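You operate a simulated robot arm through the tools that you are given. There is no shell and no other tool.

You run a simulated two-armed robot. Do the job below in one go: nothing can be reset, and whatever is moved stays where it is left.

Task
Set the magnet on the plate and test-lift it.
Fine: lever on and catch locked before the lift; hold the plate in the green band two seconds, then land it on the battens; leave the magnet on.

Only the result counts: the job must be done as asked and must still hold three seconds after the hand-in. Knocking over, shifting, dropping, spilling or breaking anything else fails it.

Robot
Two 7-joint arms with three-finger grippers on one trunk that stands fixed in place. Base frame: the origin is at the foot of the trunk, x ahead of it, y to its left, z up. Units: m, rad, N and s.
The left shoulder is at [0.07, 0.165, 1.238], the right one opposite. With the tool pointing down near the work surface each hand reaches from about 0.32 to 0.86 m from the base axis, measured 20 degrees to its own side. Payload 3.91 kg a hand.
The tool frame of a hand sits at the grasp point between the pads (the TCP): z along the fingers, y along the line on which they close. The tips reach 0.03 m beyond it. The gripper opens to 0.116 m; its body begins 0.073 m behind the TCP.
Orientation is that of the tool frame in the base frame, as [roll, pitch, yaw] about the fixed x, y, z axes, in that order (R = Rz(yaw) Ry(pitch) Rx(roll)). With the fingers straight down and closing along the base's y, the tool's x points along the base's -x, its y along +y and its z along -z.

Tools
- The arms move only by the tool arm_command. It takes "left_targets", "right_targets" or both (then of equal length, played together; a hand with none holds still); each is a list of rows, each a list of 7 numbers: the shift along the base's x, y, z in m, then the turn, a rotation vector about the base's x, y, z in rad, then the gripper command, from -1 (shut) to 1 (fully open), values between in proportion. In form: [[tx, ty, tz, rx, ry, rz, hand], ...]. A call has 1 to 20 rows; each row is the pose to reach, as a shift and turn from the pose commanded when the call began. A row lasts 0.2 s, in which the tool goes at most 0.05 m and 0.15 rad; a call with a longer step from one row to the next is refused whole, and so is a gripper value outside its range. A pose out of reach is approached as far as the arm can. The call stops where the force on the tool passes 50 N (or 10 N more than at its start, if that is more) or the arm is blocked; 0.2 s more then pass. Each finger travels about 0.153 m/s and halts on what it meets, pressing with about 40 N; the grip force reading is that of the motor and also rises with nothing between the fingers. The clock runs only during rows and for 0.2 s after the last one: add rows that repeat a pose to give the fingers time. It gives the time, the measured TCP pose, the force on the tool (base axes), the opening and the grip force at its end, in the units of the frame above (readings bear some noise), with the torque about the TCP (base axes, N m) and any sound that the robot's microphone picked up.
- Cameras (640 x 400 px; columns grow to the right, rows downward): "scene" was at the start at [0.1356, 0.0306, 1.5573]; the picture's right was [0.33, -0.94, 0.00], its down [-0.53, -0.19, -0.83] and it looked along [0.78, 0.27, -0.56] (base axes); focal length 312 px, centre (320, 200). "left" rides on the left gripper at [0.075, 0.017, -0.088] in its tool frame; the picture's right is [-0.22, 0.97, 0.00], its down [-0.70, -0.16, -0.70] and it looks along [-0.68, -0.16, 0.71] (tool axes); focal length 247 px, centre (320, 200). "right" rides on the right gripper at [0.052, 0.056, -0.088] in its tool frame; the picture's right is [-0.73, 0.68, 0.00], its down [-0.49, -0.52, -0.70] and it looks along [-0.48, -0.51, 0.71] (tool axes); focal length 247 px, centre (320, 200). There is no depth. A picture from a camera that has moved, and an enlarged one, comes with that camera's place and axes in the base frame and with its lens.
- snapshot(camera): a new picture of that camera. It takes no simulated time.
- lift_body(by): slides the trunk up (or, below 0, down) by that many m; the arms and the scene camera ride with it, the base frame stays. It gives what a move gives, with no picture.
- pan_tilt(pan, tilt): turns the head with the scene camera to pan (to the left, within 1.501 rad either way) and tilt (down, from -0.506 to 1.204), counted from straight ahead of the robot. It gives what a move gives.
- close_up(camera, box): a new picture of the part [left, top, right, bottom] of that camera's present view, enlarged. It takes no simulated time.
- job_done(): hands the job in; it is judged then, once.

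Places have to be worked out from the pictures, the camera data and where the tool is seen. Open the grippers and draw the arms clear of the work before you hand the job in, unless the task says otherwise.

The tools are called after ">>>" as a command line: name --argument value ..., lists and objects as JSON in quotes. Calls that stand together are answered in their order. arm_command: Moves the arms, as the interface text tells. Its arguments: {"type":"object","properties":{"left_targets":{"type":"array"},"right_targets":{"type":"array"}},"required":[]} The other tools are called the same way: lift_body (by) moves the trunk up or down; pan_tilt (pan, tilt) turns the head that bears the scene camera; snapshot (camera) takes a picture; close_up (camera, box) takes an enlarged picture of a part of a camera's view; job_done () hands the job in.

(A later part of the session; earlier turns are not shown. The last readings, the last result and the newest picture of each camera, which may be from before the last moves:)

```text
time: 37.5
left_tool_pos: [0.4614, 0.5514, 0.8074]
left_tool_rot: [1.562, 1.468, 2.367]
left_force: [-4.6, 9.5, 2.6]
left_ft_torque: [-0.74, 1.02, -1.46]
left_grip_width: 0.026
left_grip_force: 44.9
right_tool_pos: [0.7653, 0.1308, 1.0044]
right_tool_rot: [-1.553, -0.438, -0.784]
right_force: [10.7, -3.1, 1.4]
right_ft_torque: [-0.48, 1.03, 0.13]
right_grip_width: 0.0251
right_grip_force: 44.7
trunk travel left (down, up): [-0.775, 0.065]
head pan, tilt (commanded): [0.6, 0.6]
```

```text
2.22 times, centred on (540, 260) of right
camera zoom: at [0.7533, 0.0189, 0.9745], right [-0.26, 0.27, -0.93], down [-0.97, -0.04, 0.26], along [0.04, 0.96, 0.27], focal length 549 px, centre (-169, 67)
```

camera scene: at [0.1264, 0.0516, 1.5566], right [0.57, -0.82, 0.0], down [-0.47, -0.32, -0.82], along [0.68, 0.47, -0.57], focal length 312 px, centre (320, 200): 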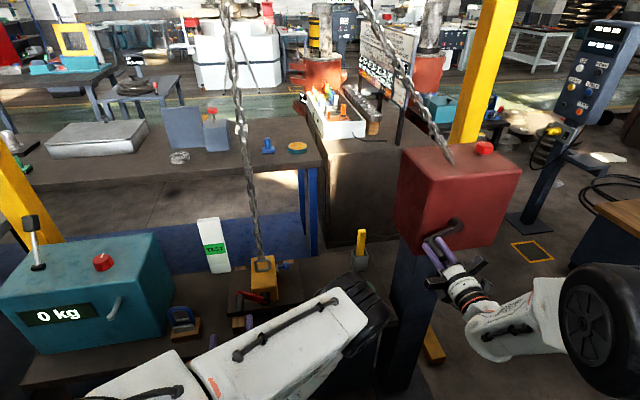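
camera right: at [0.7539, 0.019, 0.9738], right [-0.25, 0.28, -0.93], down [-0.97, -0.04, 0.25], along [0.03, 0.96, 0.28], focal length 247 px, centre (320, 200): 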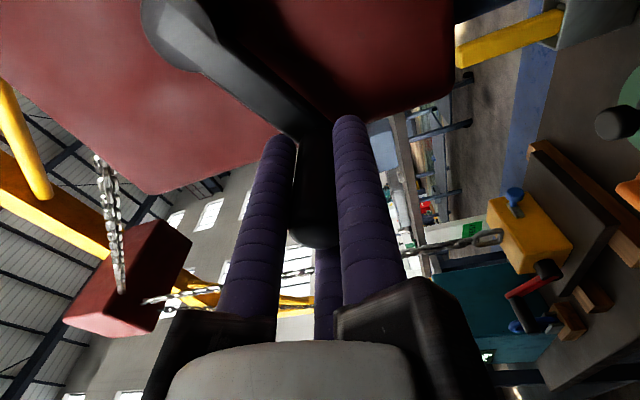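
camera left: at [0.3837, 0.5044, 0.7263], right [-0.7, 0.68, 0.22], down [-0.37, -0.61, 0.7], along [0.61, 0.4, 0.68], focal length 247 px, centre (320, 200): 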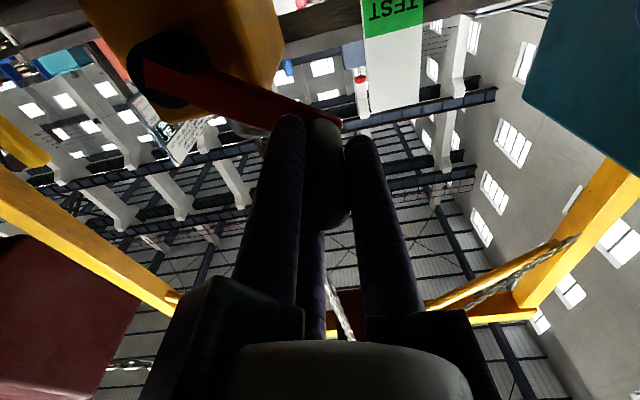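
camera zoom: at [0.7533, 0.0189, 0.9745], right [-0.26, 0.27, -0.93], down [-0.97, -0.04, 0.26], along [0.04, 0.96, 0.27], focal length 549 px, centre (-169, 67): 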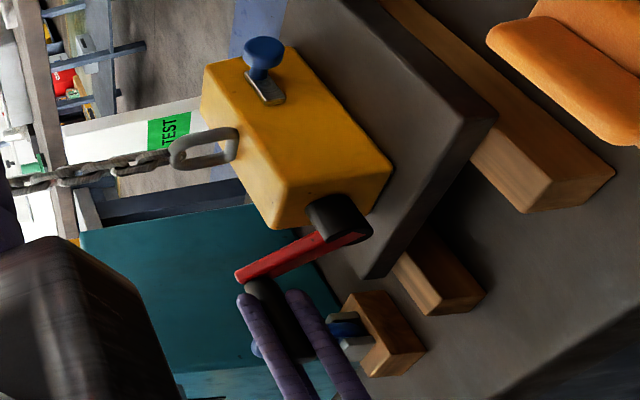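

The lever turned with about 10 N and the magnet stayed still, so clockwise is right. I'll continue in small steps toward the top.

>>> arm_command --left_targets '[[0.0059, -0.0057, 0.0072, 0.0836, 0.086, 0, -1], [0.0126, -0.0123, 0.0129, 0.1673, 0.1721, 0, -1], [0.0198, -0.0192, 0.0174, 0.2509, 0.2581, 0, -1], [0.0272, -0.0265, 0.0207, 0.3346, 0.3442, 0, -1]]'

>>> close_up --camera "right" --box '[440, 170, 640, 350]'

```text
time: 38.5
left_tool_pos: [0.4856, 0.528, 0.83]
left_tool_rot: [1.547, 1.023, 2.36]
left_force: [-16.7, -5.2, 21.2]
left_ft_torque: [-1.36, 1.5, -0.6]
left_grip_width: 0.026
left_grip_force: 44.7
right_tool_pos: [0.764, 0.1325, 1.0058]
right_tool_rot: [-1.551, -0.44, -0.784]
right_force: [20.4, 22.1, -3.3]
right_ft_torque: [-0.85, 1.09, 0.19]
right_grip_width: 0.0251
right_grip_force: 44.8
trunk travel left (down, up): [-0.775, 0.065]
head pan, tilt (commanded): [0.6, 0.6]
stopped in row 4 (left hand): the force on the tool passed its limit at 52 N (the readings are from after the stop); the commanded pose is now the measured one
```

```text
2.22 times, centred on (540, 260) of right
camera zoom: at [0.7528, 0.0192, 0.9758], right [-0.25, 0.27, -0.93], down [-0.97, -0.04, 0.25], along [0.03, 0.96, 0.27], focal length 549 px, centre (-169, 67)
```

zoom: 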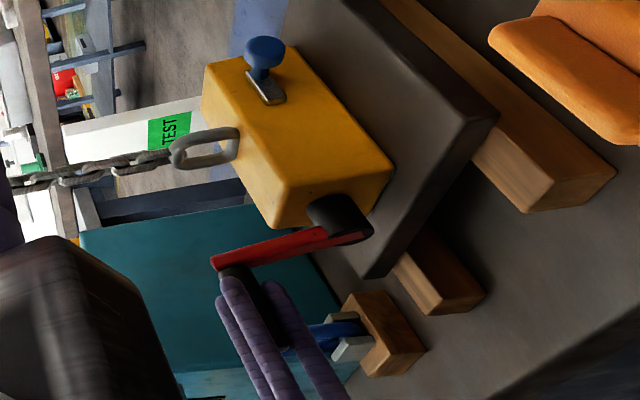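

The stop was mainly a radial force, so my arc was too small, not a hard stop. From the measured points the pivot is nearer t = 0.015, z = 0.7456. I'll ease upward and continue with smaller steps.

>>> arm_command --left_targets '[[-0.001, -0.0011, 0.003, 0, 0, 0, -1], [0.0052, -0.0071, 0.006, 0.0697, 0.0717, 0, -1], [0.0115, -0.0133, 0.008, 0.1394, 0.1434, 0, -1]]'

>>> close_up --camera "right" --box '[440, 170, 640, 350]'

```text
time: 39.2
left_tool_pos: [0.5009, 0.5133, 0.8343]
left_tool_rot: [1.564, 0.823, 2.364]
left_force: [6.7, 10.3, -9.8]
left_ft_torque: [-0.39, 0.69, -0.78]
left_grip_width: 0.0243
left_grip_force: 44.9
right_tool_pos: [0.7641, 0.1305, 1.0046]
right_tool_rot: [-1.552, -0.44, -0.786]
right_force: [-5.9, 6.6, 5.6]
right_ft_torque: [-0.77, 0.78, -1.08]
right_grip_width: 0.025
right_grip_force: 44.6
trunk travel left (down, up): [-0.775, 0.065]
head pan, tilt (commanded): [0.6, 0.6]
```

```text
2.22 times, centred on (540, 260) of right
camera zoom: at [0.7529, 0.0186, 0.9747], right [-0.25, 0.27, -0.93], down [-0.97, -0.03, 0.25], along [0.04, 0.96, 0.27], focal length 549 px, centre (-169, 67)
```

zoom: 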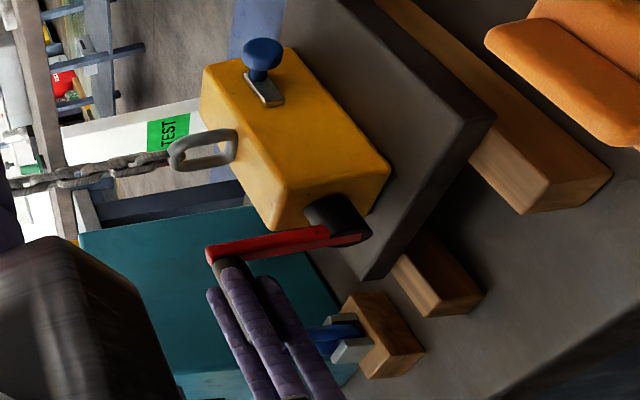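

Forces are moderate and the lever is almost vertical. I'll carry it on over the top, refitting the pivot to about t = 0.014, z = 0.7435.

>>> arm_command --left_targets '[[0.0087, -0.0057, -0.0008, 0.0836, 0.086, 0, -1], [0.0165, -0.0133, -0.0013, 0.1673, 0.1721, 0, -1], [0.0243, -0.0209, -0.003, 0.2509, 0.2581, 0, -1], [0.0319, -0.0282, -0.006, 0.3346, 0.3442, 0, -1]]'

>>> close_up --camera "right" --box '[440, 170, 640, 350]'

>>> snapshot --camera "left"

```text
time: 40.2
left_tool_pos: [0.5281, 0.4856, 0.8291]
left_tool_rot: [1.564, 0.341, 2.365]
left_force: [-25.1, -21.8, 4.3]
left_ft_torque: [-0.41, 0.48, -0.67]
left_grip_width: 0.0241
left_grip_force: 44.9
right_tool_pos: [0.7663, 0.1322, 1.0046]
right_tool_rot: [-1.55, -0.439, -0.784]
right_force: [18.4, 24.1, -7.6]
right_ft_torque: [-0.79, 1.3, -0.34]
right_grip_width: 0.0253
right_grip_force: 45.4
trunk travel left (down, up): [-0.775, 0.065]
head pan, tilt (commanded): [0.6, 0.6]
```

```text
2.22 times, centred on (540, 260) of right
camera zoom: at [0.7531, 0.0187, 0.9748], right [-0.25, 0.27, -0.93], down [-0.97, -0.04, 0.25], along [0.04, 0.96, 0.27], focal length 549 px, centre (-169, 67)
```

zoom: 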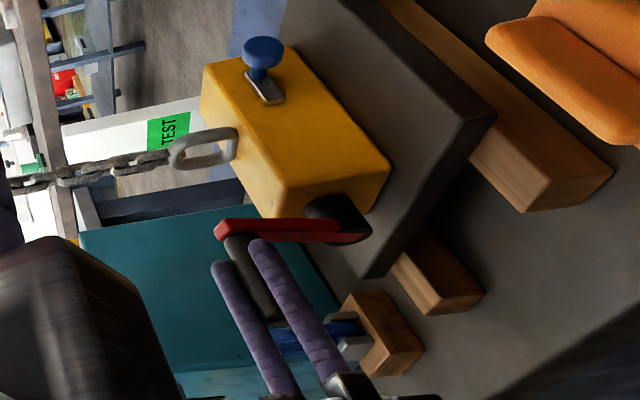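

```text
taken
camera left: at [0.4123, 0.4753, 0.8208], right [-0.09, 0.08, 0.99], down [0.02, -1.0, 0.08], along [1.0, 0.03, 0.08], focal length 247 px, centre (320, 200)
```

left: 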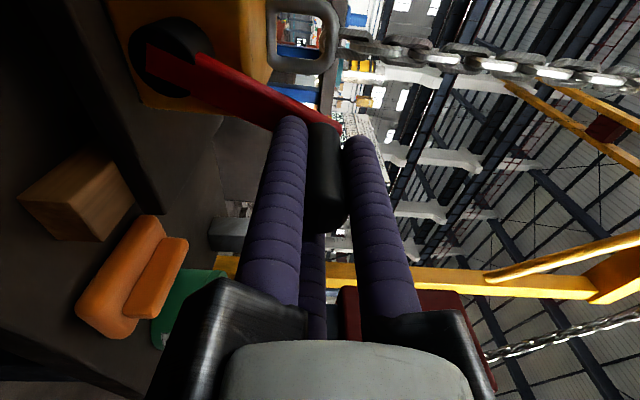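

The lever is past vertical, the magnet hasn't shifted, and the in-plane forces are near zero. I'll continue down the right side, backing off 1.4 mm along the handle to relieve the axial push.

>>> arm_command --left_targets '[[0.0065, -0.0082, -0.003, 0.0836, 0.086, 0, -1], [0.0133, -0.0149, -0.0082, 0.1673, 0.1721, 0, -1], [0.0196, -0.0211, -0.0144, 0.2509, 0.2581, 0, -1], [0.0255, -0.0267, -0.0217, 0.3346, 0.3442, 0, -1]]'

>>> close_up --camera "right" --box '[440, 170, 640, 350]'

>>> snapshot --camera "left"

```text
time: 41.2
left_tool_pos: [0.5525, 0.4626, 0.808]
left_tool_rot: [1.568, -0.141, 2.368]
left_force: [-36.7, 3.7, -23.1]
left_ft_torque: [0.5, -0.54, -0.95]
left_grip_width: 0.0239
left_grip_force: 44.6
right_tool_pos: [0.7654, 0.1311, 1.0056]
right_tool_rot: [-1.553, -0.441, -0.787]
right_force: [9.4, 3.5, -4.2]
right_ft_torque: [-0.53, 1.19, 0.09]
right_grip_width: 0.0252
right_grip_force: 44.4
trunk travel left (down, up): [-0.775, 0.065]
head pan, tilt (commanded): [0.6, 0.6]
```

```text
2.22 times, centred on (540, 260) of right
camera zoom: at [0.7528, 0.0186, 0.9749], right [-0.25, 0.27, -0.93], down [-0.97, -0.03, 0.25], along [0.04, 0.96, 0.27], focal length 549 px, centre (-169, 67)
```

zoom: 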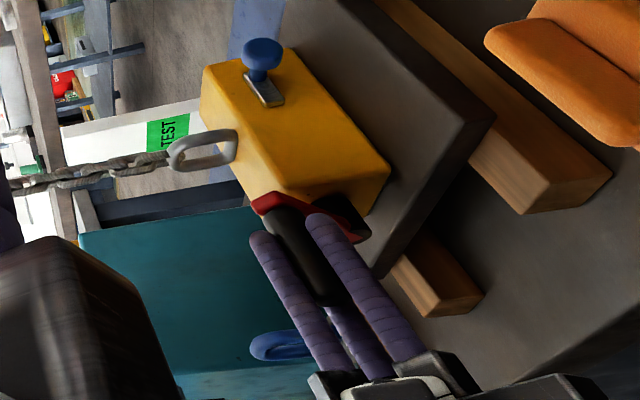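

```text
taken
camera left: at [0.4392, 0.4489, 0.8345], right [0.26, -0.25, 0.93], down [-0.01, -0.97, -0.26], along [0.97, 0.06, -0.25], focal length 247 px, centre (320, 200)
```

left: 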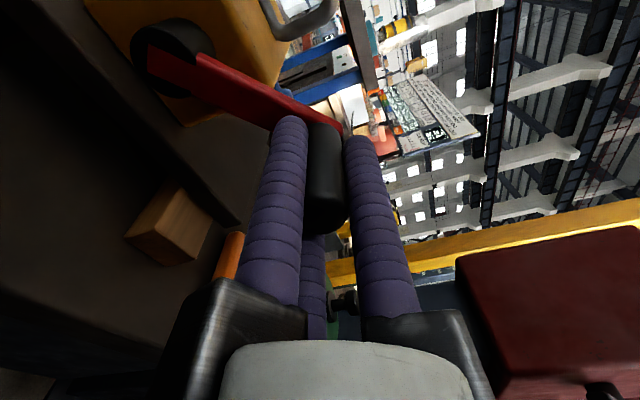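

The force is again radial: the full fit now gives pivot t = 0.0105, z = 0.748, R = 0.0868, and a total lever turn of about 1.73 rad. I'll advance in small steps, looking for the ON stop.

>>> arm_command --left_targets '[[-0.001, -0.0007, -0.0034, 0.0418, 0.043, 0, -1], [0.0014, -0.003, -0.0075, 0.0836, 0.086, 0, -1]]'

>>> close_up --camera "right" --box '[440, 170, 640, 350]'

>>> snapshot --camera "left"

```text
time: 41.9
left_tool_pos: [0.5565, 0.4597, 0.8003]
left_tool_rot: [1.567, -0.26, 2.365]
left_force: [-20.7, 17.1, -26.1]
left_ft_torque: [-0.23, -0.32, -0.65]
left_grip_width: 0.024
left_grip_force: 45.1
right_tool_pos: [0.7656, 0.1317, 1.0035]
right_tool_rot: [-1.555, -0.441, -0.786]
right_force: [-3.4, -7.1, -2.3]
right_ft_torque: [-0.61, 0.99, -0.48]
right_grip_width: 0.0249
right_grip_force: 45.1
trunk travel left (down, up): [-0.775, 0.065]
head pan, tilt (commanded): [0.6, 0.6]
```

```text
2.22 times, centred on (540, 260) of right
camera zoom: at [0.7528, 0.0186, 0.975], right [-0.25, 0.27, -0.93], down [-0.97, -0.03, 0.25], along [0.04, 0.96, 0.27], focal length 549 px, centre (-169, 67)
```

zoom: 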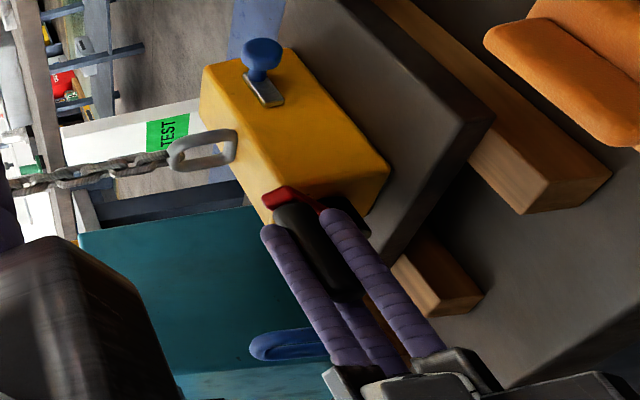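

```text
taken
camera left: at [0.4451, 0.4435, 0.8364], right [0.33, -0.33, 0.89], down [-0.04, -0.94, -0.33], along [0.94, 0.07, -0.32], focal length 247 px, centre (320, 200)
```

left: 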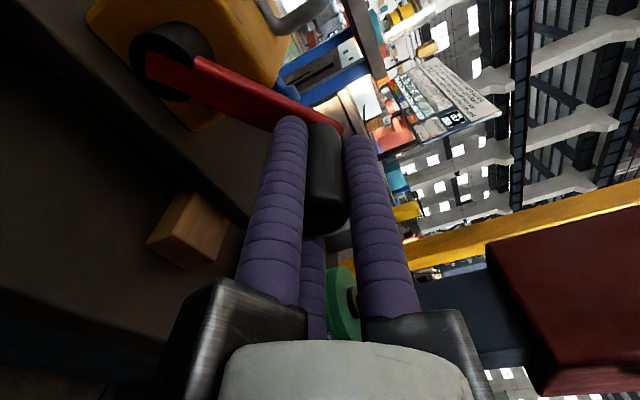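

There is no tangential resistance yet, just an inward radial push. I'll shift about 1.6 mm inward and continue another 0.2 rad.

>>> arm_command --left_targets '[[-0.0011, 0.0011, -0.0008, 0, 0, 0, -1], [0.0003, -0.0003, -0.004, 0.0349, 0.0359, 0, -1], [0.0017, -0.0017, -0.0073, 0.0697, 0.0717, 0, -1], [0.0031, -0.003, -0.0108, 0.1046, 0.1076, 0, -1], [0.0045, -0.0044, -0.0144, 0.1359, 0.1398, 0, -1]]'

>>> close_up --camera "right" --box '[440, 170, 640, 350]'

>>> snapshot --camera "left"

```text
time: 42.9
left_tool_pos: [0.5569, 0.4578, 0.7981]
left_tool_rot: [1.549, -0.399, 2.379]
left_force: [-20.8, -0.5, 18.6]
left_ft_torque: [-0.7, 0.86, -0.81]
left_grip_width: 0.0257
left_grip_force: 44.8
right_tool_pos: [0.7642, 0.1324, 1.0076]
right_tool_rot: [-1.549, -0.445, -0.789]
right_force: [14.2, 21.6, -1.9]
right_ft_torque: [-1.03, 1.03, -0.57]
right_grip_width: 0.0253
right_grip_force: 45.2
trunk travel left (down, up): [-0.775, 0.065]
head pan, tilt (commanded): [0.6, 0.6]
stopped in row 5 (left hand): the force on the tool passed its limit at 52 N (the readings are from after the stop); the commanded pose is now the measured one
```

```text
2.22 times, centred on (540, 260) of right
camera zoom: at [0.752, 0.0194, 0.9778], right [-0.25, 0.27, -0.93], down [-0.97, -0.04, 0.25], along [0.03, 0.96, 0.27], focal length 549 px, centre (-169, 67)
```

zoom: 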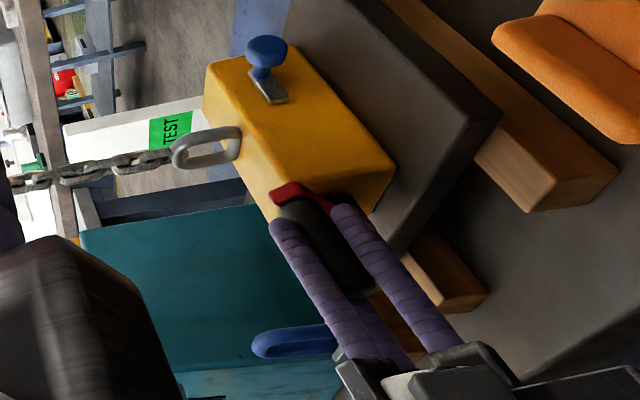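

```text
taken
camera left: at [0.4503, 0.4377, 0.8421], right [0.41, -0.42, 0.81], down [-0.07, -0.9, -0.43], along [0.91, 0.12, -0.4], focal length 247 px, centre (320, 200)
```

left: 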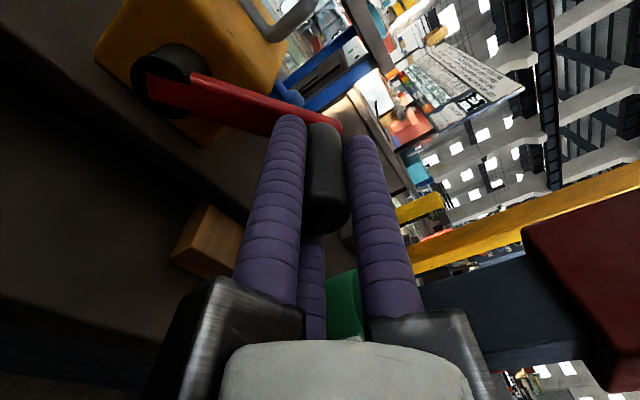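

The lever is against a stop at about +0.93 rad, mirroring its start at -0.92, so it is fully ON. I'll part-open the left gripper to avoid the orange block and withdraw straight back along the handle.

>>> arm_command --left_targets '[[0, 0, 0, 0, 0, 0, -0.6], [0, 0, 0, 0, 0, 0, -0.2], [0, 0, 0, 0, 0, 0, 0.0], [0, 0, 0, 0, 0, 0, 0.0], [-0.0244, -0.0251, 0, 0, 0, 0, 0.0], [-0.0488, -0.0502, 0, 0, 0, 0, 0.0], [-0.0697, -0.0717, 0, 0, 0, 0, 0.0], [-0.0697, -0.0717, 0, 0, 0, 0, 0.0]]'

>>> close_up --camera "right" --box '[440, 170, 640, 350]'

>>> snapshot --camera "left"

>>> snapshot --camera "scene"

```text
time: 44.7
left_tool_pos: [0.489, 0.3863, 0.7948]
left_tool_rot: [1.552, -0.4, 2.374]
left_force: [-0.2, -0.8, -0.1]
left_ft_torque: [-0.01, 0.02, 0.02]
left_grip_width: 0.0583
left_grip_force: 0.1
right_tool_pos: [0.7654, 0.1311, 1.0056]
right_tool_rot: [-1.554, -0.441, -0.784]
right_force: [-7.2, 10.1, -9.4]
right_ft_torque: [-0.7, 1.16, -0.65]
right_grip_width: 0.0251
right_grip_force: 44.6
trunk travel left (down, up): [-0.775, 0.065]
head pan, tilt (commanded): [0.6, 0.6]
```

```text
2.22 times, centred on (540, 260) of right
camera zoom: at [0.7527, 0.0182, 0.9749], right [-0.25, 0.27, -0.93], down [-0.97, -0.04, 0.25], along [0.04, 0.96, 0.27], focal length 549 px, centre (-169, 67)
```

zoom: 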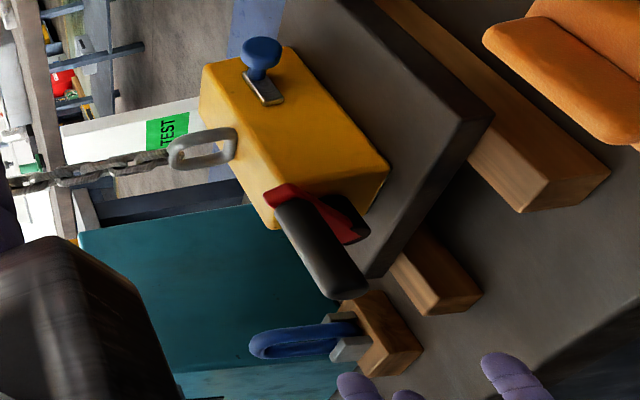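

```text
taken
camera left: at [0.3825, 0.3656, 0.8393], right [0.41, -0.42, 0.81], down [-0.07, -0.9, -0.43], along [0.91, 0.12, -0.4], focal length 247 px, centre (320, 200)
```

left: 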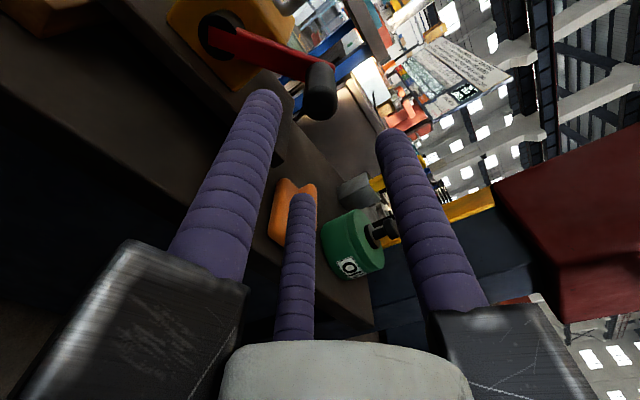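

```text
taken
camera scene: at [0.1252, 0.0535, 1.5565], right [0.57, -0.82, 0.0], down [-0.47, -0.32, -0.82], along [0.68, 0.47, -0.57], focal length 312 px, centre (320, 200)
```

scene: 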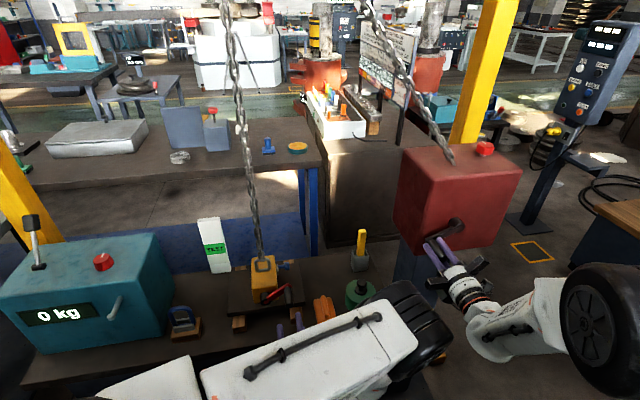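

The lever stayed on the right side. Now the catch: I'll enlarge the blue knob in the scene and right views to locate it.

>>> close_up --camera "scene" --box '[220, 240, 320, 310]'

>>> close_up --camera "right" --box '[500, 165, 580, 225]'

```text
5.71 times, centred on (270, 275) of scene
camera zoom: at [0.1252, 0.0535, 1.5565], right [0.57, -0.82, 0.0], down [-0.47, -0.32, -0.82], along [0.68, 0.47, -0.57], focal length 1782 px, centre (606, -229)
```

zoom: 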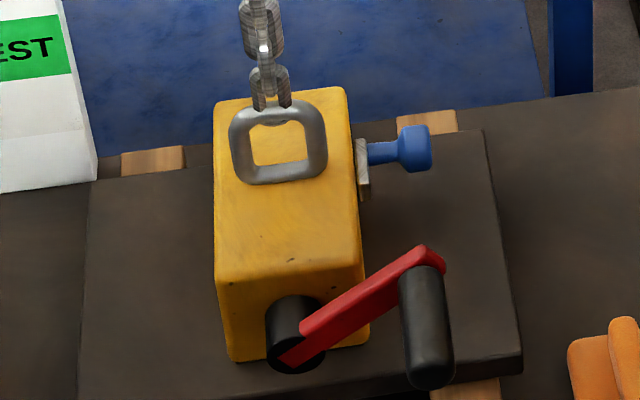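

```text
6.67 times, centred on (540, 195) of right
camera zoom: at [0.7527, 0.0182, 0.9749], right [-0.25, 0.27, -0.93], down [-0.97, -0.04, 0.25], along [0.04, 0.96, 0.27], focal length 1646 px, centre (-1147, 233)
```

zoom: 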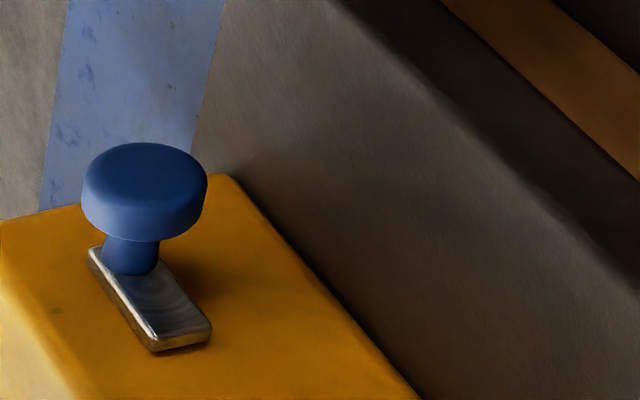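

The knob stands on a small steel plate, so it may be a plunger or a slide. I'll enlarge it more to see which way it works.

>>> close_up --camera "right" --box '[516, 178, 546, 220]'

>>> close_up --camera "scene" --box '[275, 255, 305, 280]'

```text
9.52 times, centred on (531, 199) of right
camera zoom: at [0.7527, 0.0182, 0.9749], right [-0.25, 0.27, -0.93], down [-0.97, -0.04, 0.25], along [0.04, 0.96, 0.27], focal length 2352 px, centre (-1690, 210)
```

zoom: 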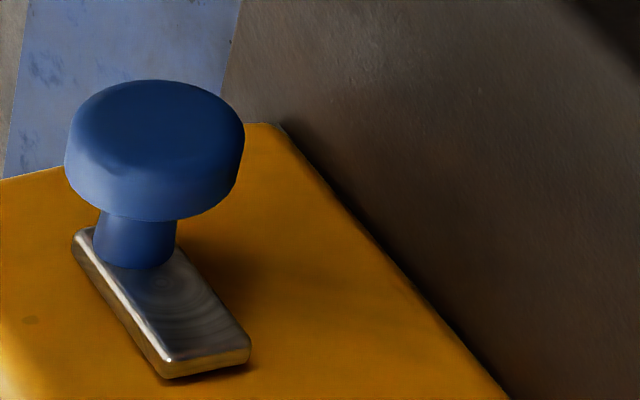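

```text
16.00 times, centred on (290, 268) of scene
camera zoom: at [0.1252, 0.0535, 1.5565], right [0.57, -0.82, 0.0], down [-0.47, -0.32, -0.82], along [0.68, 0.47, -0.57], focal length 4989 px, centre (800, -880)
```

zoom: 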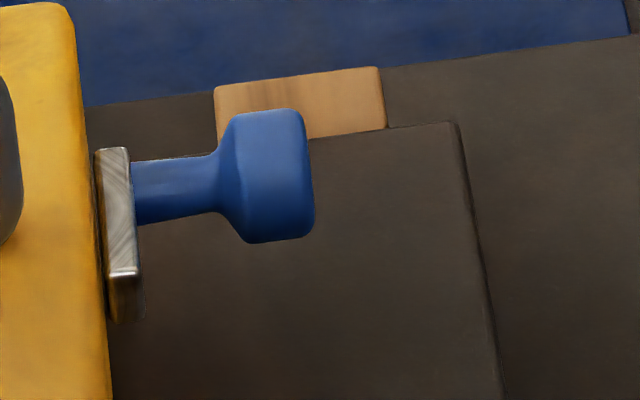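

The knob's head is at about t = 0.091, n = 0.891, z = 0.760, and the lever handle blocks a frontal approach, so I'll take it from above. I'll first unroll the left wrist and raise the hand clear.

>>> arm_command --left_targets '[[-0.008, -0.004, 0.014, -0.098, -0.101, 0, 0], [-0.012, -0.001, 0.028, -0.196, -0.202, 0, 0], [-0.016, 0.003, 0.042, -0.294, -0.303, 0, 0], [-0.02, 0.008, 0.056, -0.392, -0.404, 0, 0], [-0.024, 0.013, 0.07, -0.49, -0.504, 0, 0], [-0.028, 0.018, 0.085, -0.588, -0.605, 0, 0], [-0.032, 0.023, 0.1, -0.687, -0.706, 0, 0], [-0.036, 0.028, 0.115, -0.785, -0.807, 0, 0], [-0.04, 0.033, 0.13, -0.883, -0.908, 0, 0], [-0.044, 0.038, 0.145, -0.981, -1.009, 0, 0], [-0.048, 0.043, 0.16, -1.079, -1.11, 0, 0], [-0.052, 0.048, 0.175, -1.177, -1.211, 0, 0], [-0.055, 0.053, 0.19, -1.275, -1.312, 0, 0], [-0.057, 0.0585, 0.205, -1.373, -1.4125, 0, 0], [-0.057, 0.0585, 0.205, -1.373, -1.4125, 0, 0]]'

>>> snapshot --camera "scene"

```text
time: 47.9
left_tool_pos: [0.4321, 0.4437, 1.0011]
left_tool_rot: [-2.67, 1.566, -1.853]
left_force: [-0.2, -0.1, -0.1]
left_ft_torque: [-0.03, -0.02, 0.01]
left_grip_width: 0.0579
left_grip_force: 0.1
right_tool_pos: [0.7652, 0.1322, 1.0059]
right_tool_rot: [-1.554, -0.441, -0.787]
right_force: [-16.4, 8.9, -16.6]
right_ft_torque: [-0.9, 1.58, -0.61]
right_grip_width: 0.0252
right_grip_force: 44.7
trunk travel left (down, up): [-0.775, 0.065]
head pan, tilt (commanded): [0.6, 0.6]
```

```text
taken
camera scene: at [0.1248, 0.0536, 1.5566], right [0.57, -0.82, 0.0], down [-0.47, -0.32, -0.82], along [0.68, 0.47, -0.57], focal length 312 px, centre (320, 200)
```

scene: 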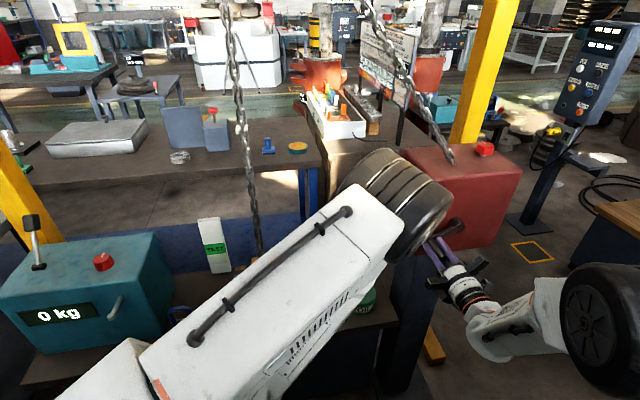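

Clear. Now I'll point the left tool down again while moving it to the front-right of the magnet, keeping away from the chain.

>>> arm_command --left_targets '[[0.0167, -0.001, 0, -0.1024, 0.0995, 0, 0], [0.0334, -0.002, 0, -0.2048, 0.1991, 0, 0], [0.0502, -0.003, 0, -0.3072, 0.2986, 0, 0], [0.0669, -0.004, 0, -0.4096, 0.3982, 0, 0], [0.0836, -0.005, 0, -0.512, 0.4977, 0, 0], [0.1004, -0.006, 0, -0.6144, 0.5973, 0, 0], [0.1171, -0.007, 0, -0.7168, 0.6968, 0, 0], [0.1338, -0.008, 0, -0.8192, 0.7964, 0, 0], [0.1505, -0.009, 0, -0.9216, 0.8959, 0, 0], [0.1673, -0.01, 0, -1.024, 0.9955, 0, 0], [0.184, -0.011, 0, -1.1264, 1.095, 0, 0], [0.184, -0.011, 0, -1.1264, 1.095, 0, 0]]'

>>> snapshot --camera "scene"

>>> snapshot --camera "left"

>>> snapshot --camera "right"

```text
time: 50.5
left_tool_pos: [0.6176, 0.4339, 1.0014]
left_tool_rot: [3.126, -0.005, -2.343]
left_force: [0.4, 0.6, 0.0]
left_ft_torque: [-0.03, 0.02, -0.02]
left_grip_width: 0.0582
left_grip_force: 0.1
right_tool_pos: [0.7649, 0.1309, 1.0052]
right_tool_rot: [-1.554, -0.441, -0.787]
right_force: [-17.4, 9.9, -15.5]
right_ft_torque: [-1.02, 1.56, -0.94]
right_grip_width: 0.0252
right_grip_force: 45.1
trunk travel left (down, up): [-0.775, 0.065]
head pan, tilt (commanded): [0.6, 0.6]
```

```text
taken
camera scene: at [0.1245, 0.0537, 1.5566], right [0.57, -0.82, 0.0], down [-0.47, -0.32, -0.82], along [0.68, 0.47, -0.57], focal length 312 px, centre (320, 200)
```

scene: 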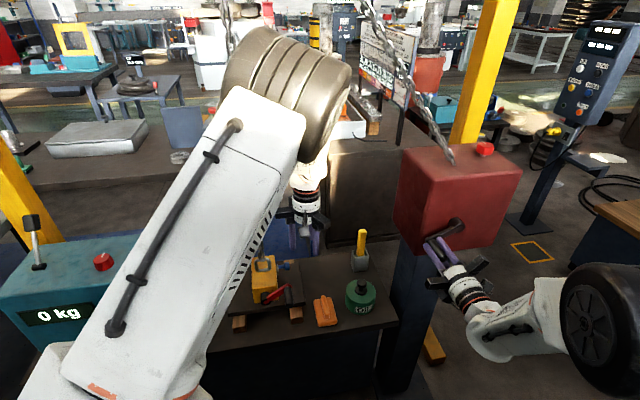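

```text
taken
camera left: at [0.5543, 0.3909, 1.091], right [-0.54, 0.84, 0.01], down [0.61, 0.38, 0.69], along [0.58, 0.39, -0.72], focal length 247 px, centre (320, 200)
```

left: 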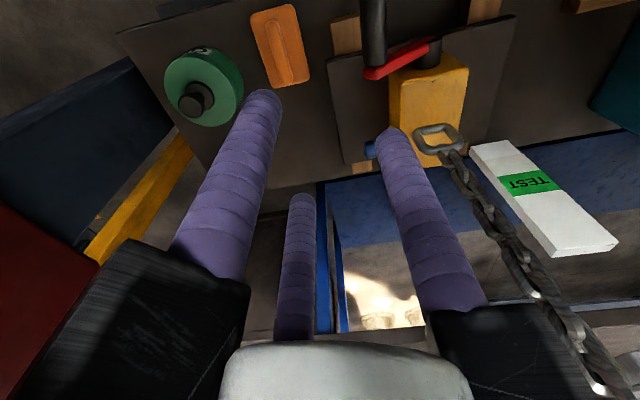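

```text
taken
camera right: at [0.7525, 0.0185, 0.9757], right [-0.25, 0.27, -0.93], down [-0.97, -0.03, 0.25], along [0.04, 0.96, 0.27], focal length 247 px, centre (320, 200)
```

right: 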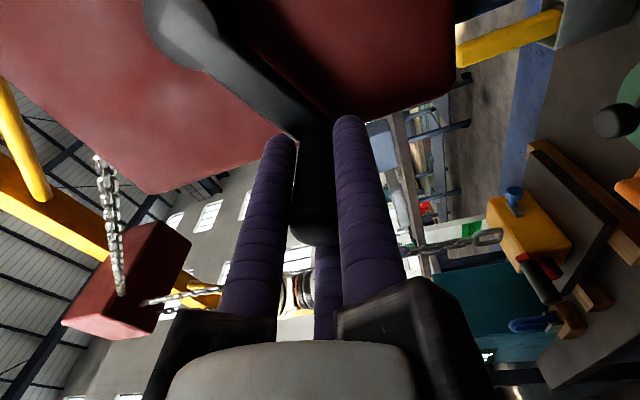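

The left hand is pointing down in front of the knob. I'll yaw it by about 1.05 rad so its camera sits front-right, clear of the chain, and narrow the fingers to about 0.045 m.

>>> arm_command --left_targets '[[0.005, -0.003, 0, 0, 0, 0.131, -0.1], [0.01, -0.005, 0, 0, 0, 0.262, -0.22], [0.015, -0.008, 0, 0, 0, 0.393, -0.22], [0.02, -0.01, 0, 0, 0, 0.524, -0.22], [0.025, -0.013, 0, 0, 0, 0.654, -0.22], [0.03, -0.015, 0, 0, 0, 0.785, -0.22], [0.035, -0.018, 0, 0, 0, 0.916, -0.22], [0.04, -0.02, 0, 0, 0, 1.047, -0.22], [0.04, -0.02, 0, 0, 0, 1.047, -0.22]]'

>>> snapshot --camera "left"

>>> snapshot --camera "scene"

```text
time: 52.5
left_tool_pos: [0.6563, 0.4131, 1.0013]
left_tool_rot: [3.124, -0.005, -1.292]
left_force: [0.6, -0.2, 0.4]
left_ft_torque: [-0.01, 0.02, 0.0]
left_grip_width: 0.0454
left_grip_force: 0.0
right_tool_pos: [0.764, 0.1321, 1.0055]
right_tool_rot: [-1.551, -0.442, -0.786]
right_force: [-17.2, 10.4, -15.0]
right_ft_torque: [-0.84, 1.32, -0.88]
right_grip_width: 0.025
right_grip_force: 44.8
trunk travel left (down, up): [-0.775, 0.065]
head pan, tilt (commanded): [0.6, 0.6]
```

```text
taken
camera left: at [0.6617, 0.3379, 1.0906], right [-1.0, -0.05, 0.02], down [-0.03, 0.72, 0.69], along [-0.05, 0.69, -0.72], focal length 247 px, centre (320, 200)
```

left: 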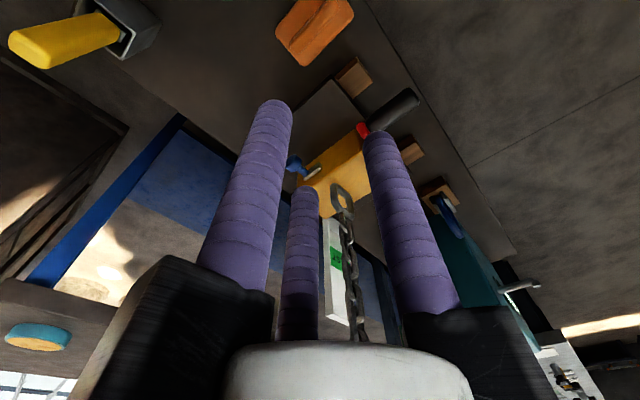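

```text
taken
camera scene: at [0.1245, 0.0538, 1.5566], right [0.57, -0.82, 0.0], down [-0.47, -0.32, -0.82], along [0.68, 0.47, -0.57], focal length 312 px, centre (320, 200)
```

scene: 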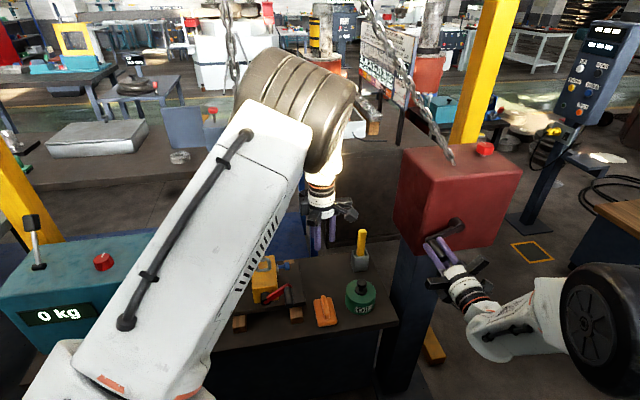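

The yaw worked and the left camera sees the catch from the front right. I'll enlarge it.

>>> close_up --camera "left" --box '[275, 140, 335, 190]'

>>> close_up --camera "left" --box '[250, 60, 430, 200]'

```text
8.00 times, centred on (305, 165) of left
camera zoom: at [0.6617, 0.3379, 1.0906], right [-1.0, -0.05, 0.02], down [-0.03, 0.72, 0.69], along [-0.05, 0.69, -0.72], focal length 1976 px, centre (440, 480)
```

zoom: 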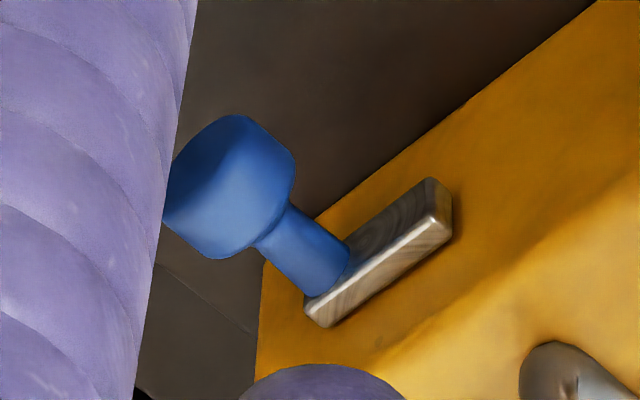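

```text
2.86 times, centred on (340, 130) of left
camera zoom: at [0.6617, 0.3379, 1.0906], right [-1.0, -0.05, 0.02], down [-0.03, 0.72, 0.69], along [-0.05, 0.69, -0.72], focal length 706 px, centre (263, 400)
```

zoom: 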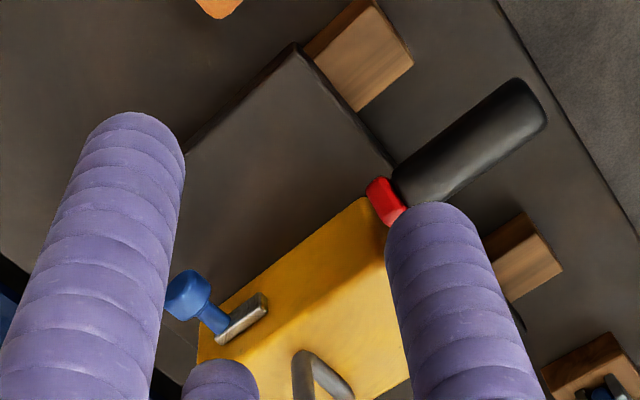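

The knob head is confirmed at about (0.686, 0.575, 0.760), standing at the far end of a short steel rail that runs toward the lever. I'll move above it at z = 0.90, watching the chain clearance.

>>> arm_command --left_targets '[[0.0059, 0.0324, -0.02, 0.002, -0.003, 0, -0.22], [0.0119, 0.0648, -0.04, 0.004, -0.006, 0, -0.22], [0.0178, 0.0971, -0.06, 0.006, -0.01, 0, -0.22], [0.0238, 0.1295, -0.08, 0.0096, -0.0155, 0, -0.22], [0.0297, 0.1619, -0.1, 0.0096, -0.0155, 0, -0.22], [0.0297, 0.1619, -0.1, 0.0096, -0.0155, 0, -0.22]]'

>>> snapshot --camera "left"

>>> snapshot --camera "scene"

>>> close_up --camera "right" --box '[400, 150, 640, 350]'

```text
time: 53.9
left_tool_pos: [0.684, 0.5739, 0.9016]
left_tool_rot: [-3.141, 0.0, -1.296]
left_force: [0.2, 0.2, -0.2]
left_ft_torque: [0.0, -0.02, 0.03]
left_grip_width: 0.0453
left_grip_force: 0.1
right_tool_pos: [0.765, 0.1324, 1.0069]
right_tool_rot: [-1.552, -0.439, -0.787]
right_force: [-16.5, 9.5, -15.5]
right_ft_torque: [-0.93, 1.41, -0.91]
right_grip_width: 0.0251
right_grip_force: 45.6
trunk travel left (down, up): [-0.775, 0.065]
head pan, tilt (commanded): [0.6, 0.6]
```

```text
taken
camera left: at [0.6877, 0.4977, 0.9899], right [-1.0, -0.05, 0.0], down [-0.04, 0.71, 0.7], along [-0.04, 0.7, -0.71], focal length 247 px, centre (320, 200)
```

left: 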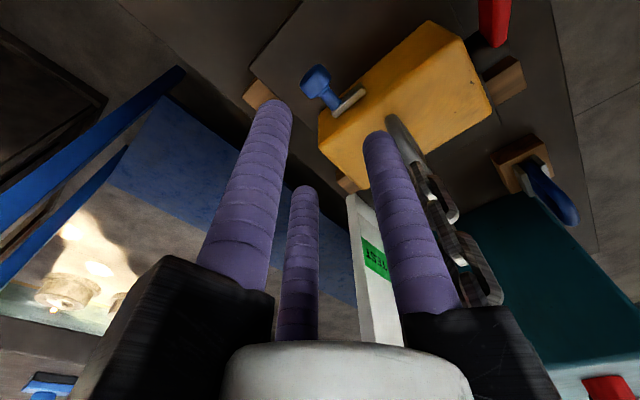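

```text
taken
camera scene: at [0.1245, 0.0536, 1.5567], right [0.57, -0.82, 0.0], down [-0.47, -0.32, -0.82], along [0.68, 0.47, -0.57], focal length 312 px, centre (320, 200)
```

scene: 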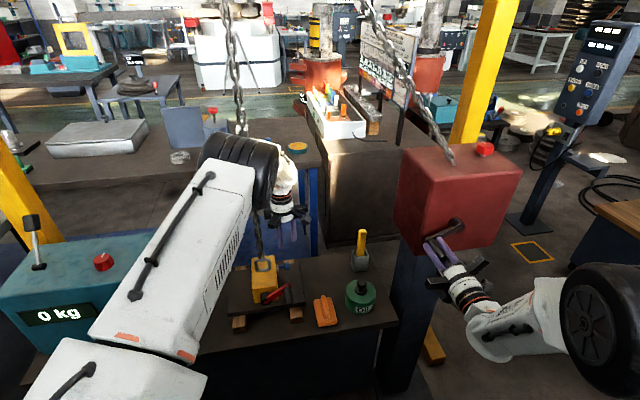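

```text
2.00 times, centred on (520, 250) of right
camera zoom: at [0.7525, 0.0186, 0.9758], right [-0.25, 0.27, -0.93], down [-0.97, -0.04, 0.25], along [0.04, 0.96, 0.27], focal length 494 px, centre (-80, 100)
```

zoom: 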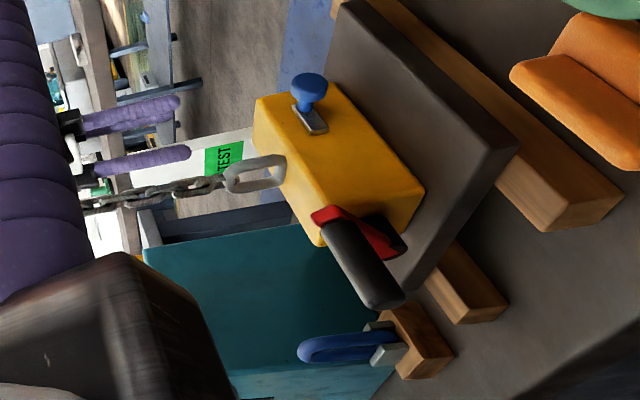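

There is clear space around the fingers. I'll descend to the knob with a 4 mm offset to the right so the left fingers clear the steel rail.

>>> arm_command --left_targets '[[0.0027, -0.0028, -0.034, 0, 0, 0, -0.22], [0.0027, -0.0028, -0.068, 0, 0, 0, -0.22], [0.0027, -0.0028, -0.1, 0, 0, 0, -0.22], [0.0027, -0.0028, -0.1, 0, 0, 0, -0.22]]'

>>> snapshot --camera "left"

>>> close_up --camera "right" --box '[440, 150, 600, 280]'

>>> close_up --camera "scene" --box '[220, 180, 340, 300]'

```text
time: 54.9
left_tool_pos: [0.6894, 0.5717, 0.7987]
left_tool_rot: [3.141, 0.0, -1.296]
left_force: [-1.1, -1.1, 0.1]
left_ft_torque: [-0.01, 0.02, -0.01]
left_grip_width: 0.0452
left_grip_force: 0.0
right_tool_pos: [0.7649, 0.1326, 1.0057]
right_tool_rot: [-1.551, -0.442, -0.786]
right_force: [-17.5, 11.2, -13.4]
right_ft_torque: [-0.9, 1.37, -0.93]
right_grip_width: 0.0252
right_grip_force: 44.9
trunk travel left (down, up): [-0.775, 0.065]
head pan, tilt (commanded): [0.6, 0.6]
```

```text
taken
camera left: at [0.6934, 0.4958, 0.8881], right [-1.0, -0.05, 0.0], down [-0.04, 0.71, 0.7], along [-0.03, 0.7, -0.71], focal length 247 px, centre (320, 200)
```

left: 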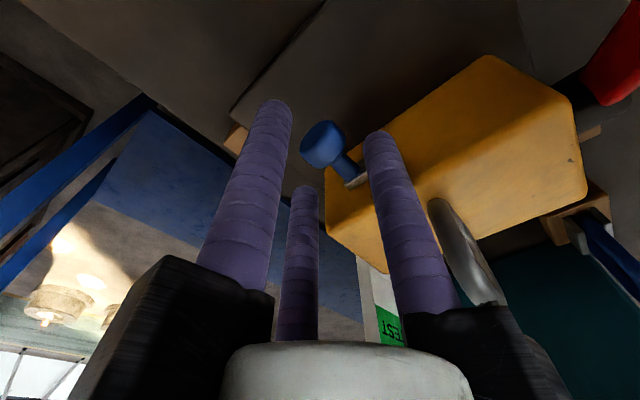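

```text
3.08 times, centred on (520, 215) of right
camera zoom: at [0.7525, 0.0186, 0.9759], right [-0.25, 0.27, -0.93], down [-0.97, -0.04, 0.25], along [0.04, 0.96, 0.27], focal length 760 px, centre (-295, 154)
```

zoom: 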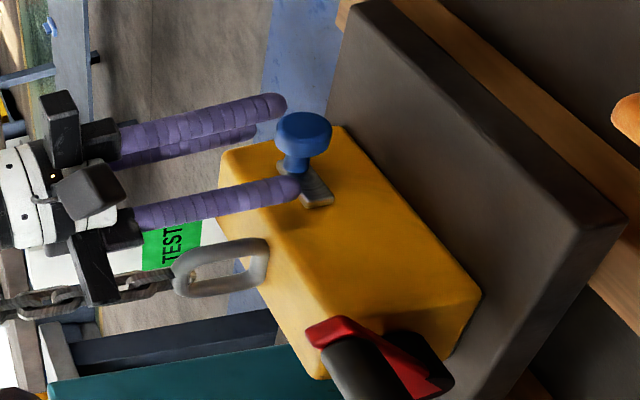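

```text
3.33 times, centred on (280, 240) of scene
camera zoom: at [0.1244, 0.0539, 1.5566], right [0.57, -0.82, 0.0], down [-0.47, -0.32, -0.82], along [0.68, 0.47, -0.57], focal length 1039 px, centre (453, 67)
```

zoom: 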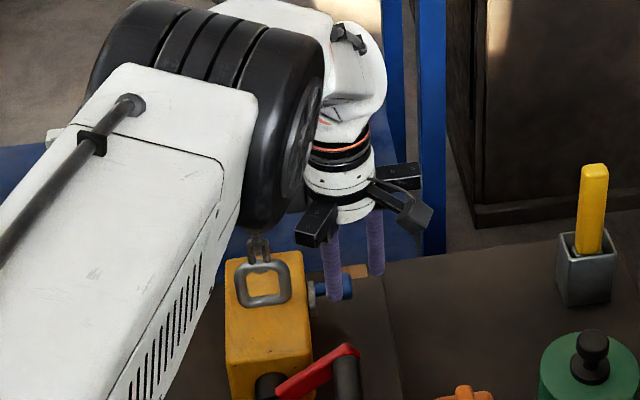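

The knob lies between the fingertips and the chain is clear. I'll descend the last 34 mm slowly.

>>> arm_command --left_targets '[[0, 0, -0.012, 0, 0, 0, -0.22], [0, 0, -0.024, 0, 0, 0, -0.22], [0, 0, -0.034, 0, 0, 0, -0.22], [0, 0, -0.034, 0, 0, 0, -0.22]]'

>>> snapshot --camera "left"

>>> close_up --camera "right" --box '[440, 150, 600, 280]'

```text
time: 55.9
left_tool_pos: [0.6889, 0.5726, 0.7655]
left_tool_rot: [-3.141, -0.001, -1.294]
left_force: [0.2, 0.0, 0.1]
left_ft_torque: [0.01, 0.0, -0.04]
left_grip_width: 0.045
left_grip_force: 0.1
right_tool_pos: [0.7653, 0.1314, 1.0064]
right_tool_rot: [-1.552, -0.442, -0.786]
right_force: [-16.6, 10.6, -15.1]
right_ft_torque: [-0.84, 1.25, -0.94]
right_grip_width: 0.0252
right_grip_force: 44.8
trunk travel left (down, up): [-0.775, 0.065]
head pan, tilt (commanded): [0.6, 0.6]
```

```text
taken
camera left: at [0.6925, 0.4961, 0.8547], right [-1.0, -0.05, 0.0], down [-0.04, 0.71, 0.7], along [-0.03, 0.7, -0.71], focal length 247 px, centre (320, 200)
```

left: 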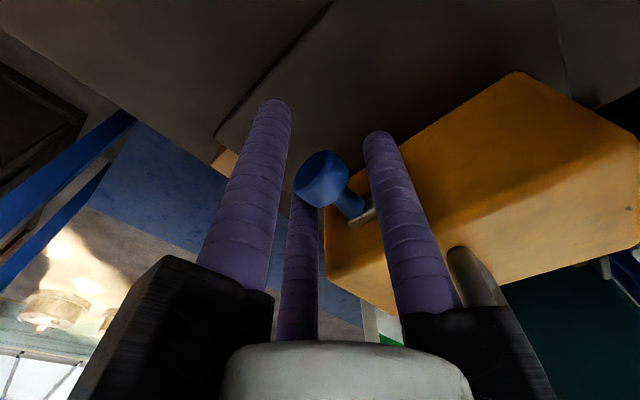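

```text
3.08 times, centred on (520, 215) of right
camera zoom: at [0.7525, 0.0186, 0.9759], right [-0.25, 0.27, -0.93], down [-0.97, -0.04, 0.25], along [0.04, 0.96, 0.27], focal length 760 px, centre (-295, 154)
```

zoom: 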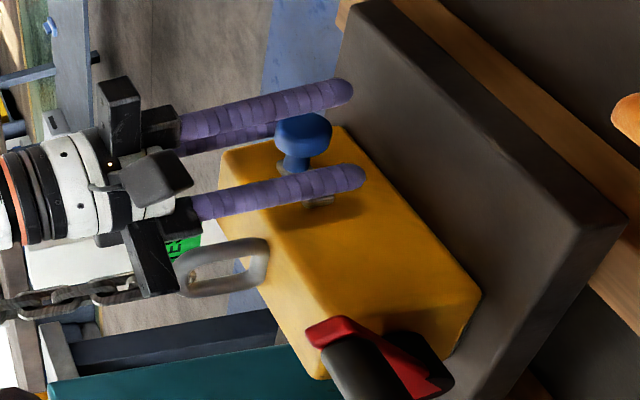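

The knob is caged, with its stem passing between the two left fingers. I'll shift 10 mm to the right so those two fingers meet the head front and back, then close gently on it.

>>> arm_command --left_targets '[[0.0036, -0.0035, 0, 0, 0, 0, -0.22], [0.0072, -0.007, 0, 0, 0, 0, -0.22], [0.0072, -0.007, 0, 0, 0, 0, -0.35], [0.0072, -0.007, 0, 0, 0, 0, -0.45], [0.0072, -0.007, 0, 0, 0, 0, -0.45]]'

>>> snapshot --camera "left"

>>> close_up --camera "right" --box '[480, 160, 580, 240]'

```text
time: 57.1
left_tool_pos: [0.6961, 0.5659, 0.7654]
left_tool_rot: [-3.141, -0.001, -1.294]
left_force: [-2.5, 3.4, 1.6]
left_ft_torque: [-0.02, 0.05, 0.01]
left_grip_width: 0.0336
left_grip_force: 44.4
right_tool_pos: [0.7644, 0.1315, 1.0059]
right_tool_rot: [-1.551, -0.442, -0.786]
right_force: [-15.6, 9.0, -15.0]
right_ft_torque: [-0.88, 1.45, -0.75]
right_grip_width: 0.0253
right_grip_force: 45.0
trunk travel left (down, up): [-0.775, 0.065]
head pan, tilt (commanded): [0.6, 0.6]
```

```text
taken
camera left: at [0.7, 0.4888, 0.8551], right [-1.0, -0.05, 0.0], down [-0.04, 0.71, 0.7], along [-0.04, 0.7, -0.71], focal length 247 px, centre (320, 200)
```

left: 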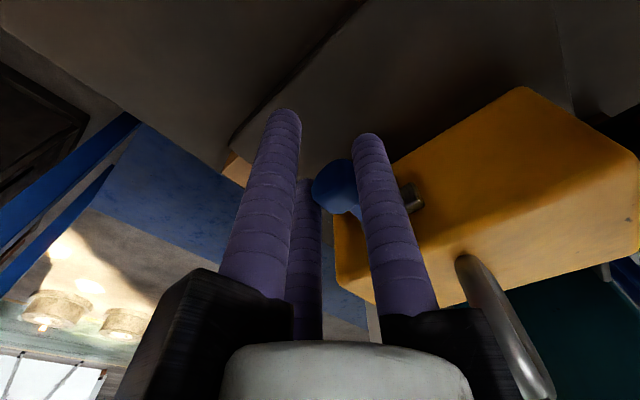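

```text
5.00 times, centred on (530, 200) of right
camera zoom: at [0.7525, 0.0186, 0.9759], right [-0.25, 0.27, -0.93], down [-0.97, -0.03, 0.25], along [0.04, 0.96, 0.27], focal length 1235 px, centre (-730, 200)
```

zoom: 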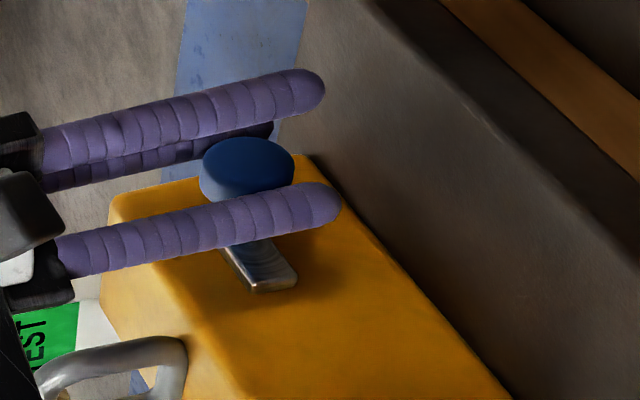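

The knob head is pinched at 0.034 m with almost no net force. I'll try sliding it toward the front, along the rail toward the lever, by 8 mm.

>>> arm_command --left_targets '[[-0.0014, -0.0014, 0, 0, 0, 0, -0.5], [-0.0028, -0.0029, 0, 0, 0, 0, -0.5], [-0.0042, -0.0043, 0, 0, 0, 0, -0.5], [-0.0056, -0.0057, 0, 0, 0, 0, -0.5]]'

>>> close_up --camera "right" --box '[480, 160, 580, 240]'

>>> close_up --camera "right" --box '[440, 170, 640, 350]'

```text
time: 58.1
left_tool_pos: [0.6904, 0.5586, 0.7652]
left_tool_rot: [3.139, 0.001, -1.294]
left_force: [-1.6, 3.2, -9.7]
left_ft_torque: [0.14, 0.11, 0.08]
left_grip_width: 0.0335
left_grip_force: 44.9
right_tool_pos: [0.765, 0.1318, 1.0068]
right_tool_rot: [-1.552, -0.441, -0.788]
right_force: [-21.1, 5.3, -12.1]
right_ft_torque: [-0.77, 1.0, -0.95]
right_grip_width: 0.025
right_grip_force: 44.3
trunk travel left (down, up): [-0.775, 0.065]
head pan, tilt (commanded): [0.6, 0.6]
```

```text
5.00 times, centred on (530, 200) of right
camera zoom: at [0.7525, 0.0186, 0.9758], right [-0.25, 0.27, -0.93], down [-0.97, -0.03, 0.25], along [0.04, 0.96, 0.27], focal length 1235 px, centre (-730, 200)
```

zoom: 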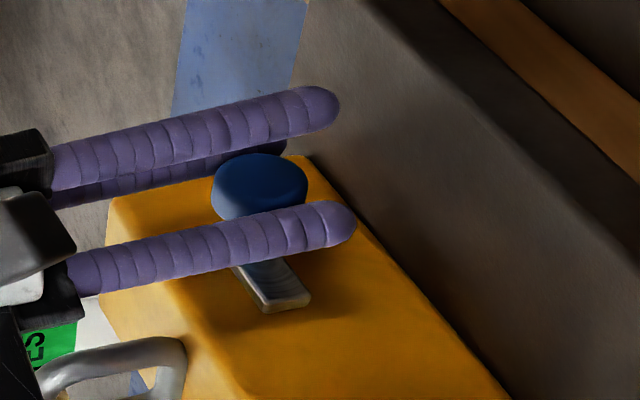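

```text
2.22 times, centred on (540, 260) of right
camera zoom: at [0.7525, 0.0186, 0.9758], right [-0.25, 0.27, -0.93], down [-0.97, -0.03, 0.25], along [0.04, 0.96, 0.27], focal length 549 px, centre (-169, 67)
```

zoom: 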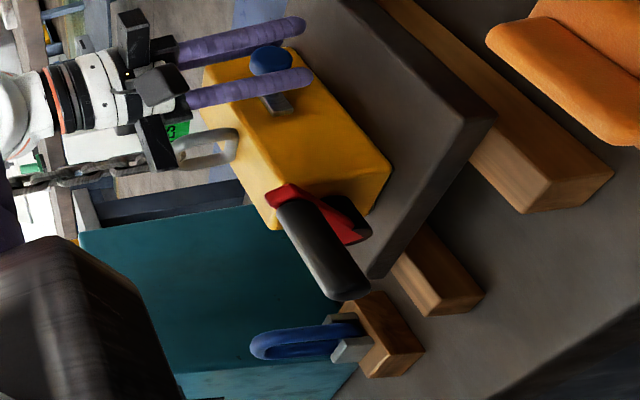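

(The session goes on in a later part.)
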